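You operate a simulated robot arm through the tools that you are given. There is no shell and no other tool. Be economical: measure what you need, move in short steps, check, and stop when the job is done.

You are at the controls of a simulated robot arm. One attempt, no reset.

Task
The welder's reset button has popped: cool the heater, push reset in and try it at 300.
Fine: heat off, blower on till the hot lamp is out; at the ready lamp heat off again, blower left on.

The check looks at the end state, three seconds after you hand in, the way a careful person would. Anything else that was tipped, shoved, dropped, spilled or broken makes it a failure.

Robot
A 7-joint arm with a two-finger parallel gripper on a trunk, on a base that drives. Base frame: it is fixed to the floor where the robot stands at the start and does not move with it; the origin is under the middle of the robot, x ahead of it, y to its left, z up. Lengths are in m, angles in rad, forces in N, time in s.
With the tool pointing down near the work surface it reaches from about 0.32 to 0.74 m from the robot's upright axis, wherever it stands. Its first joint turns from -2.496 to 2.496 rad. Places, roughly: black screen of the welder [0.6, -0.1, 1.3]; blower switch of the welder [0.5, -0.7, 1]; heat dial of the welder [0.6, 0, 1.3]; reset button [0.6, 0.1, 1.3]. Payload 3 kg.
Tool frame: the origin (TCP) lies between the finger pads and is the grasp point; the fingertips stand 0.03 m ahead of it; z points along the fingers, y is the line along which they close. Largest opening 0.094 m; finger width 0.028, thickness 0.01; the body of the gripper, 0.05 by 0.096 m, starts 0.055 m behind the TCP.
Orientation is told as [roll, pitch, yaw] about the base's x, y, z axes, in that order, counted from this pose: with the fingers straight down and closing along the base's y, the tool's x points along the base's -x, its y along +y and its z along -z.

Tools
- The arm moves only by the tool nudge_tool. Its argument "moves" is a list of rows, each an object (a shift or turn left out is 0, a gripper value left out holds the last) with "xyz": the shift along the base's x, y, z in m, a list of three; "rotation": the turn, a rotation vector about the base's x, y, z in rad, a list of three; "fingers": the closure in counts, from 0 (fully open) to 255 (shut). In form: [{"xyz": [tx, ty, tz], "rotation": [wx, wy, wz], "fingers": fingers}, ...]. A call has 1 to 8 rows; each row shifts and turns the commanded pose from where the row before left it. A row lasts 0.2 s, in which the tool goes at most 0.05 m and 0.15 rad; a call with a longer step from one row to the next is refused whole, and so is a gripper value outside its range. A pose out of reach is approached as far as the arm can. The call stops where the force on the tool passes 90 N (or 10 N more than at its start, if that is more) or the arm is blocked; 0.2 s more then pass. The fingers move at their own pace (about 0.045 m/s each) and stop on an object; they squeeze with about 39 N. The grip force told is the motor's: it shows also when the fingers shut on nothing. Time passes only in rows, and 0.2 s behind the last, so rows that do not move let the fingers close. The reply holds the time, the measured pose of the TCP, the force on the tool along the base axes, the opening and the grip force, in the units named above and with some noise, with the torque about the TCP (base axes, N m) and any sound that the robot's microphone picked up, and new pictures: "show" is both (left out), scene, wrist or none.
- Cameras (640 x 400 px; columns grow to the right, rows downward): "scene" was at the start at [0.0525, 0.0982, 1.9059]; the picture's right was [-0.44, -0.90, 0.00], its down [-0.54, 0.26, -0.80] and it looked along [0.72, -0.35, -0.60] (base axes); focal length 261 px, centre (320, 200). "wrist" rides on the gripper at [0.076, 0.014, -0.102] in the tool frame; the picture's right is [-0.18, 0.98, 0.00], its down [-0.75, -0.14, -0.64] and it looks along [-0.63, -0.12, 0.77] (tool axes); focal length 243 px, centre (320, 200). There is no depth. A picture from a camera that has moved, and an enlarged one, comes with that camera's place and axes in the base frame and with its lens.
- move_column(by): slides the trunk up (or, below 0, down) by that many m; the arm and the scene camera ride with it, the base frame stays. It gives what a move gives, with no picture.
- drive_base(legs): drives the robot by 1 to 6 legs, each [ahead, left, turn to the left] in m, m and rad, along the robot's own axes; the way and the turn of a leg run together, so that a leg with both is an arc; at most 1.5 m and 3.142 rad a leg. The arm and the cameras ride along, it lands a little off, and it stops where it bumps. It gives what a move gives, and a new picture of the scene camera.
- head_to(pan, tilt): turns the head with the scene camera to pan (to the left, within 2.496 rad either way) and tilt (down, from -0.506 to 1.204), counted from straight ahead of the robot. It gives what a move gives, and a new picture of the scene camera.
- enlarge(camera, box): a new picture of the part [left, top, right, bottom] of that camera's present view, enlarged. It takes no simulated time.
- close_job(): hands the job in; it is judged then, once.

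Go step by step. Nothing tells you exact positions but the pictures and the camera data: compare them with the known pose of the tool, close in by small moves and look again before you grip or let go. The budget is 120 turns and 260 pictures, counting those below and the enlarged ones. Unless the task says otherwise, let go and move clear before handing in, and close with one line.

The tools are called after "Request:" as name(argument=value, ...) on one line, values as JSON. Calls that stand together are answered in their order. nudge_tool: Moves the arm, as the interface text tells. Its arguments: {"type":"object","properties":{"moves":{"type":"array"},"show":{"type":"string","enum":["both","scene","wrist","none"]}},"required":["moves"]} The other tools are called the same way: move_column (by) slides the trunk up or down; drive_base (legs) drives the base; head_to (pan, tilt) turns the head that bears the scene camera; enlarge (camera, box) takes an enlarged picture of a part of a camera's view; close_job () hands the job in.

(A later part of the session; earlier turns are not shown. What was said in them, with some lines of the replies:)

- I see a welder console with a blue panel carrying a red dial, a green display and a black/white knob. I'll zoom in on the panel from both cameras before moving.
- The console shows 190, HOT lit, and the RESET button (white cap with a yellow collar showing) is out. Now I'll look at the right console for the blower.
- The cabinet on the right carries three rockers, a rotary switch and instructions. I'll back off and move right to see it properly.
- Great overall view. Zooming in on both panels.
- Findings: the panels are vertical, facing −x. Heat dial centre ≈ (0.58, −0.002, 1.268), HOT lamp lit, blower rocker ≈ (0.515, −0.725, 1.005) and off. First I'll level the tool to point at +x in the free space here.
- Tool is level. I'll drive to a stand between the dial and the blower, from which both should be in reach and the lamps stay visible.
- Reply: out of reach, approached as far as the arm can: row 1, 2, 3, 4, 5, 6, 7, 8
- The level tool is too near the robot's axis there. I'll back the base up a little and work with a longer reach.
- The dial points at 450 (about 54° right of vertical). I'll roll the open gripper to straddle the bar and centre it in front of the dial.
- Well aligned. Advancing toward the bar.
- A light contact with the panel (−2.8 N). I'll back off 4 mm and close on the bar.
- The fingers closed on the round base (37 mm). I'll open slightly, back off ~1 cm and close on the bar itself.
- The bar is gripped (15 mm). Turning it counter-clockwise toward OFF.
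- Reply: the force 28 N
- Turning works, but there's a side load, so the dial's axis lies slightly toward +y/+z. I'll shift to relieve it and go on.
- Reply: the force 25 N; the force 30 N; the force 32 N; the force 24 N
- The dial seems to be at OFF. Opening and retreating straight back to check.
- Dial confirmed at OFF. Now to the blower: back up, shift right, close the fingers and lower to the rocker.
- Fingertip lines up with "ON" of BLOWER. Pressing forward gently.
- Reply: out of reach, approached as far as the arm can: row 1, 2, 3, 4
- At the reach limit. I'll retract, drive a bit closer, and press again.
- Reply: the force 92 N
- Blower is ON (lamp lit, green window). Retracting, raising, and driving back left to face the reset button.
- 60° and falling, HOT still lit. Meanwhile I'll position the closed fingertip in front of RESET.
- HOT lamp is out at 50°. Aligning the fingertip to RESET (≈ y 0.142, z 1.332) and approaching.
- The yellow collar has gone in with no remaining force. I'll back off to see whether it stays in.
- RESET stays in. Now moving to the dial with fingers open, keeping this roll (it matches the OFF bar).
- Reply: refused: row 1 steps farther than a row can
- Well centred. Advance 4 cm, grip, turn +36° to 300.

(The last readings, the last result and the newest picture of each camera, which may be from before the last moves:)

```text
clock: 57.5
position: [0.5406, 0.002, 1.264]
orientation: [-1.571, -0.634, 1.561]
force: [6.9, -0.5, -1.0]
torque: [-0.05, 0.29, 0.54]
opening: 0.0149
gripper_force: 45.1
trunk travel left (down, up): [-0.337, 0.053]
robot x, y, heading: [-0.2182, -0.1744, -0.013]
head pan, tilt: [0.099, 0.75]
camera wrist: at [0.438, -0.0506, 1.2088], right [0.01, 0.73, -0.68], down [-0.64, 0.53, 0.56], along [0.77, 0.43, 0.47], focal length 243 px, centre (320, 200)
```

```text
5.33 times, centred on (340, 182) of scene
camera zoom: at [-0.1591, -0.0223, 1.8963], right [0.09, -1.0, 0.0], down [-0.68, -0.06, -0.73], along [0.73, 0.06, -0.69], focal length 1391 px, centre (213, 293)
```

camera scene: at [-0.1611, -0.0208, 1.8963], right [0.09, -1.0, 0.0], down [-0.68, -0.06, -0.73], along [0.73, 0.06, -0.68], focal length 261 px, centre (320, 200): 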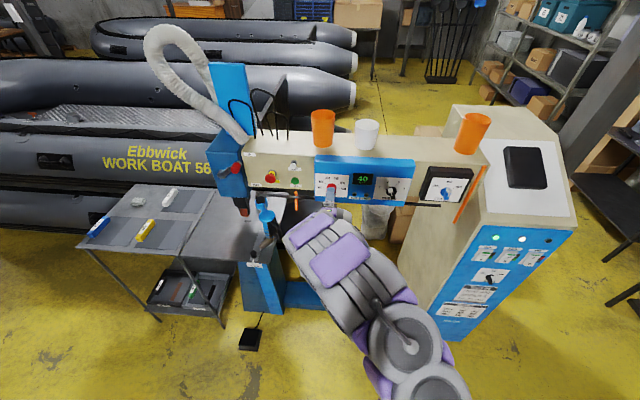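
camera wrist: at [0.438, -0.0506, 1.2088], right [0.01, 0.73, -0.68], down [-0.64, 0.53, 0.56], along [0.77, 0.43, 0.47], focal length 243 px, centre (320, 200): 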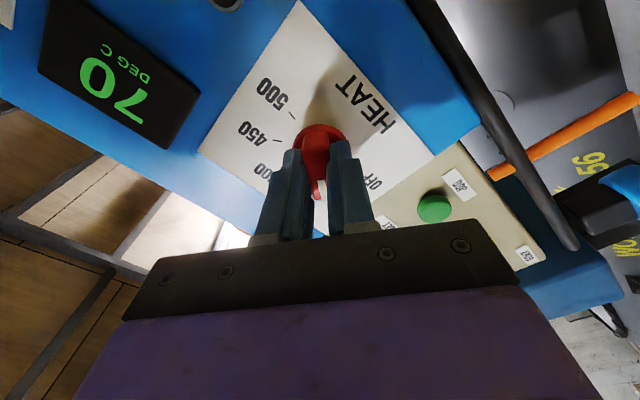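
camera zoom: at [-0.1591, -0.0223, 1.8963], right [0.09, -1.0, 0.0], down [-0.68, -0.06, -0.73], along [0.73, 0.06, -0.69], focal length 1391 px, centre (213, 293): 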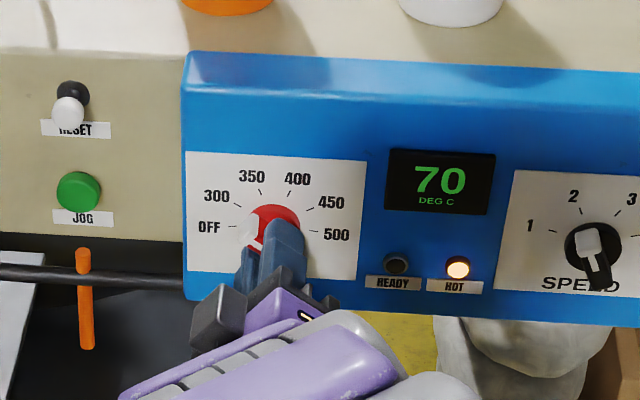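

Heating has begun (70°). Opening the fingers in place to let the dial settle and check its setting.

Request:
nudge_tool(moves=[{"fingers": 80}, {}, {"xyz": [-0.03, 0, 0]}], show="none")

Request:
enlarge(camera="scene", box=[280, 145, 400, 220])

Request:
enlarge(camera="wrist", box=[220, 50, 460, 200])

```text
clock: 58.3
position: [0.5092, 0.0036, 1.2637]
orientation: [-1.572, -0.631, 1.565]
force: [0.0, 0.2, -0.3]
torque: [0.02, 0.01, -0.01]
opening: 0.0646
gripper_force: 0.1
trunk travel left (down, up): [-0.337, 0.053]
robot x, y, heading: [-0.223, -0.1692, -0.012]
head pan, tilt: [0.099, 0.75]
```

```text
5.33 times, centred on (340, 182) of scene
camera zoom: at [-0.1646, -0.0209, 1.8964], right [0.09, -1.0, 0.0], down [-0.68, -0.06, -0.73], along [0.73, 0.06, -0.68], focal length 1391 px, centre (213, 293)
```

zoom: 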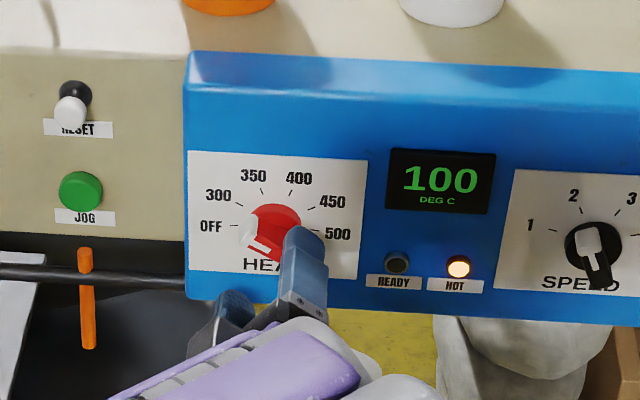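

```text
2.67 times, centred on (340, 125) of wrist
camera zoom: at [0.4063, -0.0492, 1.2092], right [0.01, 0.73, -0.68], down [-0.64, 0.53, 0.56], along [0.77, 0.43, 0.47], focal length 647 px, centre (267, 400)
```

zoom: 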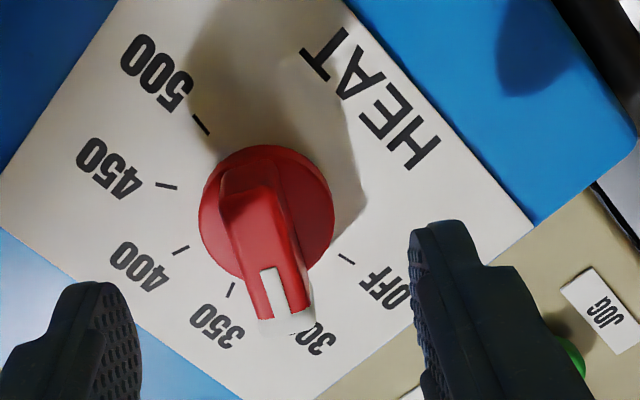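

Dial set at 300, heating ~35°/s. I'll regrip the bar while waiting for READY.

Request:
nudge_tool(moves=[{"xyz": [0.03, 0, 0]}, {"fingers": 255}, {}, {}, {}, {}, {}, {}], show="none")

Request:
nudge_tool(moves=[{}, {}, {}, {}, {}, {}, {}, {}], show="none")

Request:
enlarge(camera="scene", box=[280, 145, 400, 220])

```text
clock: 60.1
position: [0.5421, 0.0017, 1.2643]
orientation: [-1.572, -0.634, 1.562]
force: [7.0, -3.0, 5.1]
torque: [-0.02, 0.64, -0.04]
opening: 0.0146
gripper_force: 45.1
trunk travel left (down, up): [-0.337, 0.053]
robot x, y, heading: [-0.2173, -0.1737, -0.017]
head pan, tilt: [0.099, 0.75]
```

```text
clock: 61.9
position: [0.5402, 0.0013, 1.2641]
orientation: [-1.571, -0.634, 1.562]
force: [11.5, -3.0, 11.4]
torque: [0.01, 0.35, 0.23]
opening: 0.0149
gripper_force: 44.8
trunk travel left (down, up): [-0.337, 0.053]
robot x, y, heading: [-0.219, -0.1714, -0.006]
head pan, tilt: [0.099, 0.75]
```

```text
5.33 times, centred on (340, 182) of scene
camera zoom: at [-0.1607, -0.0245, 1.8966], right [0.09, -1.0, 0.0], down [-0.68, -0.06, -0.73], along [0.73, 0.06, -0.68], focal length 1391 px, centre (213, 293)
```

zoom: 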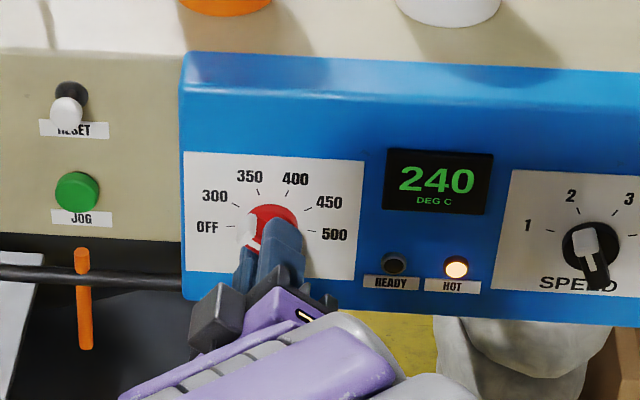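

Request:
nudge_tool(moves=[{}, {}, {}, {}, {}, {}, {}], show="none")

Request:
enlarge(camera="scene", box=[280, 145, 400, 220])

```text
clock: 63.5
position: [0.5424, 0.0007, 1.2646]
orientation: [-1.571, -0.634, 1.562]
force: [12.2, -2.0, 13.0]
torque: [0.02, 0.1, 0.46]
opening: 0.0149
gripper_force: 44.8
trunk travel left (down, up): [-0.337, 0.053]
robot x, y, heading: [-0.2212, -0.1732, -0.013]
head pan, tilt: [0.099, 0.75]
```

```text
5.33 times, centred on (340, 182) of scene
camera zoom: at [-0.1608, -0.0245, 1.8966], right [0.09, -1.0, 0.0], down [-0.68, -0.06, -0.73], along [0.73, 0.06, -0.68], focal length 1391 px, centre (213, 293)
```

zoom: 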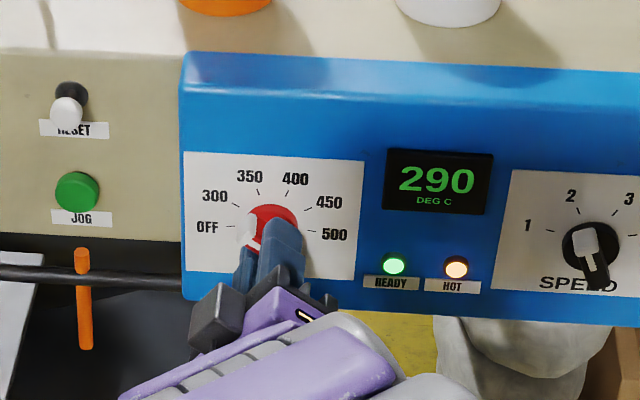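

READY is lit. Turning the dial back to OFF, then releasing and retreating.

Request:
nudge_tool(moves=[{"rotation": [-0.15, 0, 0]}, {"rotation": [-0.15, 0, 0]}, {"rotation": [-0.15, 0, 0]}, {"rotation": [-0.15, 0, 0]}, {"rotation": [-0.04, 0, 0]}], show="none")

Request:
nudge_tool(moves=[{"fingers": 80}, {}, {"xyz": [-0.03, 0, 0]}, {"xyz": [-0.03, 0, 0]}, {"xyz": [-0.03, 0, 0]}])

Request:
enlarge(camera="scene", box=[280, 145, 400, 220])

Request:
enlarge(camera="wrist", box=[240, 30, 400, 130])

Request:
enlarge(camera="scene", box=[460, 225, 560, 287])

```text
clock: 64.7
position: [0.54, 0.0005, 1.2651]
orientation: [-1.578, 0.008, 1.564]
force: [24.4, -2.8, 18.7]
torque: [0.07, 0.3, -0.16]
opening: 0.0148
gripper_force: 45.6
trunk travel left (down, up): [-0.337, 0.053]
robot x, y, heading: [-0.2259, -0.167, -0.006]
head pan, tilt: [0.099, 0.75]
```

```text
clock: 65.9
position: [0.4488, 0.0018, 1.2661]
orientation: [-1.578, 0.006, 1.564]
force: [-0.6, -0.5, 0.7]
torque: [-0.01, -0.01, -0.03]
opening: 0.0646
gripper_force: 0.0
trunk travel left (down, up): [-0.337, 0.053]
robot x, y, heading: [-0.2189, -0.1706, -0.013]
head pan, tilt: [0.099, 0.75]
camera scene: at [-0.1643, -0.0207, 1.8963], right [0.09, -1.0, 0.0], down [-0.68, -0.06, -0.73], along [0.73, 0.06, -0.68], focal length 261 px, centre (320, 200)
camera wrist: at [0.3467, -0.0739, 1.2527], right [0.01, 0.18, -0.98], down [-0.64, 0.76, 0.13], along [0.77, 0.63, 0.12], focal length 243 px, centre (320, 200)
```

scene: 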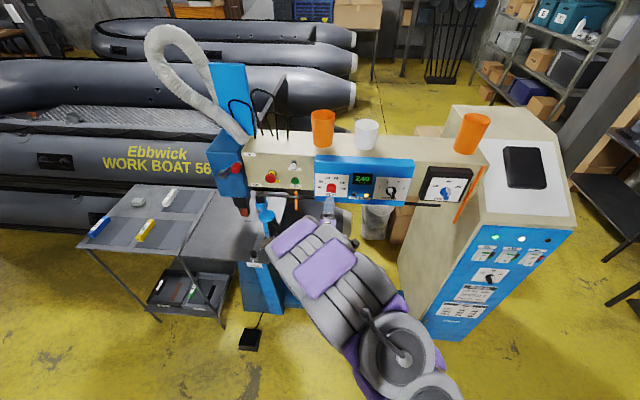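
wrist: 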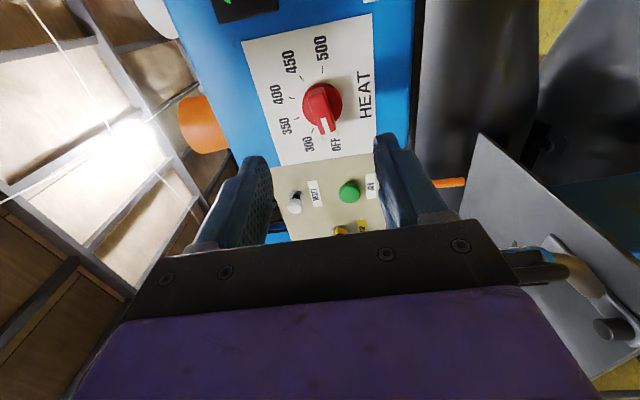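

```text
5.33 times, centred on (340, 182) of scene
camera zoom: at [-0.1643, -0.0207, 1.8963], right [0.09, -1.0, 0.0], down [-0.68, -0.06, -0.73], along [0.73, 0.06, -0.68], focal length 1391 px, centre (213, 293)
```

zoom: 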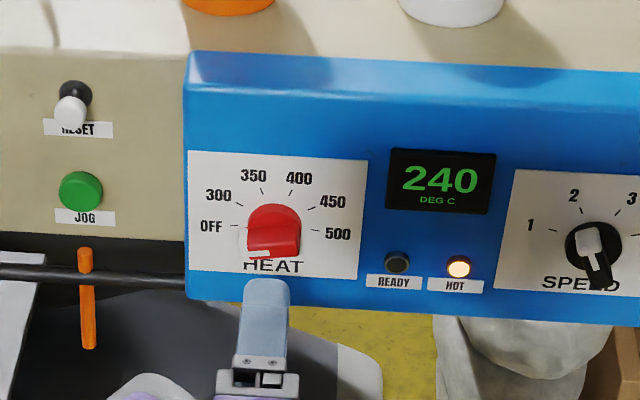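

```text
4.00 times, centred on (320, 80) of wrist
camera zoom: at [0.3467, -0.0739, 1.2527], right [0.01, 0.18, -0.98], down [-0.64, 0.76, 0.13], along [0.77, 0.63, 0.12], focal length 970 px, centre (320, 680)
```

zoom: 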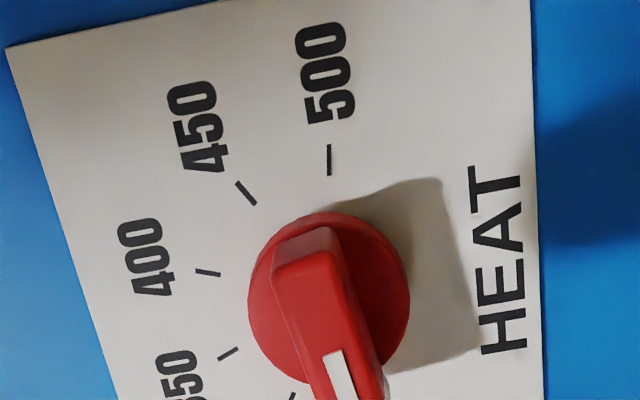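

```text
6.40 times, centred on (510, 256) of scene
camera zoom: at [-0.1643, -0.0207, 1.8963], right [0.09, -1.0, 0.0], down [-0.68, -0.06, -0.73], along [0.73, 0.06, -0.68], focal length 1669 px, centre (-896, -158)
```

zoom: 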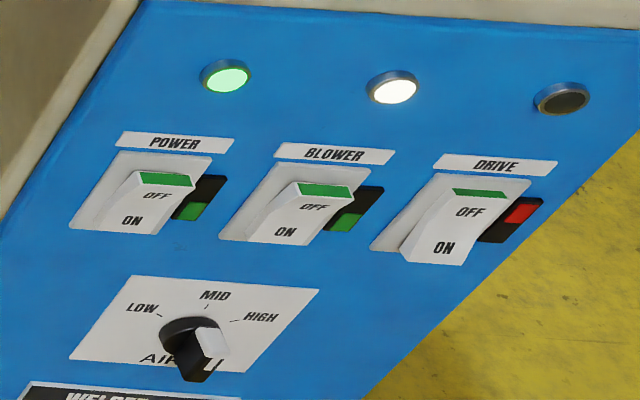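

Heat is at OFF and cooling, RESET is in and the blower is on. Backing clear, then handing in.

Request:
drive_base(legs=[[-0.15, 0, 0]])

Request:
enlarge(camera="scene", box=[240, 120, 440, 245])

```text
clock: 67.3
position: [0.2977, 0.0011, 1.2656]
orientation: [-1.577, 0.007, 1.564]
force: [0.4, 0.5, 1.1]
torque: [-0.01, 0.02, 0.01]
opening: 0.0644
gripper_force: 0.0
trunk travel left (down, up): [-0.337, 0.053]
robot x, y, heading: [-0.3701, -0.1695, -0.012]
head pan, tilt: [0.099, 0.75]
camera scene: at [-0.3147, -0.0208, 1.8965], right [0.09, -1.0, 0.0], down [-0.68, -0.06, -0.73], along [0.73, 0.06, -0.68], focal length 261 px, centre (320, 200)
```

scene: 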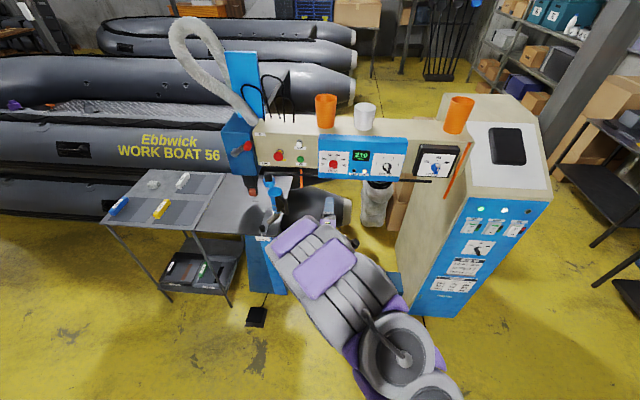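

```text
3.20 times, centred on (340, 182) of scene
camera zoom: at [-0.3147, -0.0208, 1.8965], right [0.09, -1.0, 0.0], down [-0.68, -0.06, -0.73], along [0.73, 0.06, -0.68], focal length 835 px, centre (256, 256)
```

zoom: 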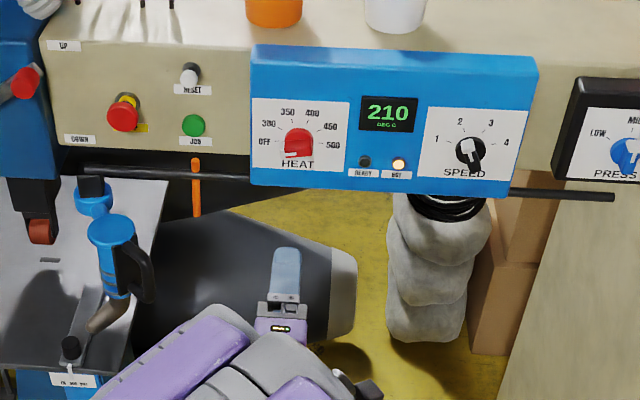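

The panel shows what was asked for and nothing around it has been disturbed, so I'm handing in.

Request:
close_job()

```text
The job is handed in.
```

The heater was cooled until the hot lamp went out, the reset button was pushed in and stayed in, and the welder reached the ready lamp at 300; the heat is now off and the blower is still on.
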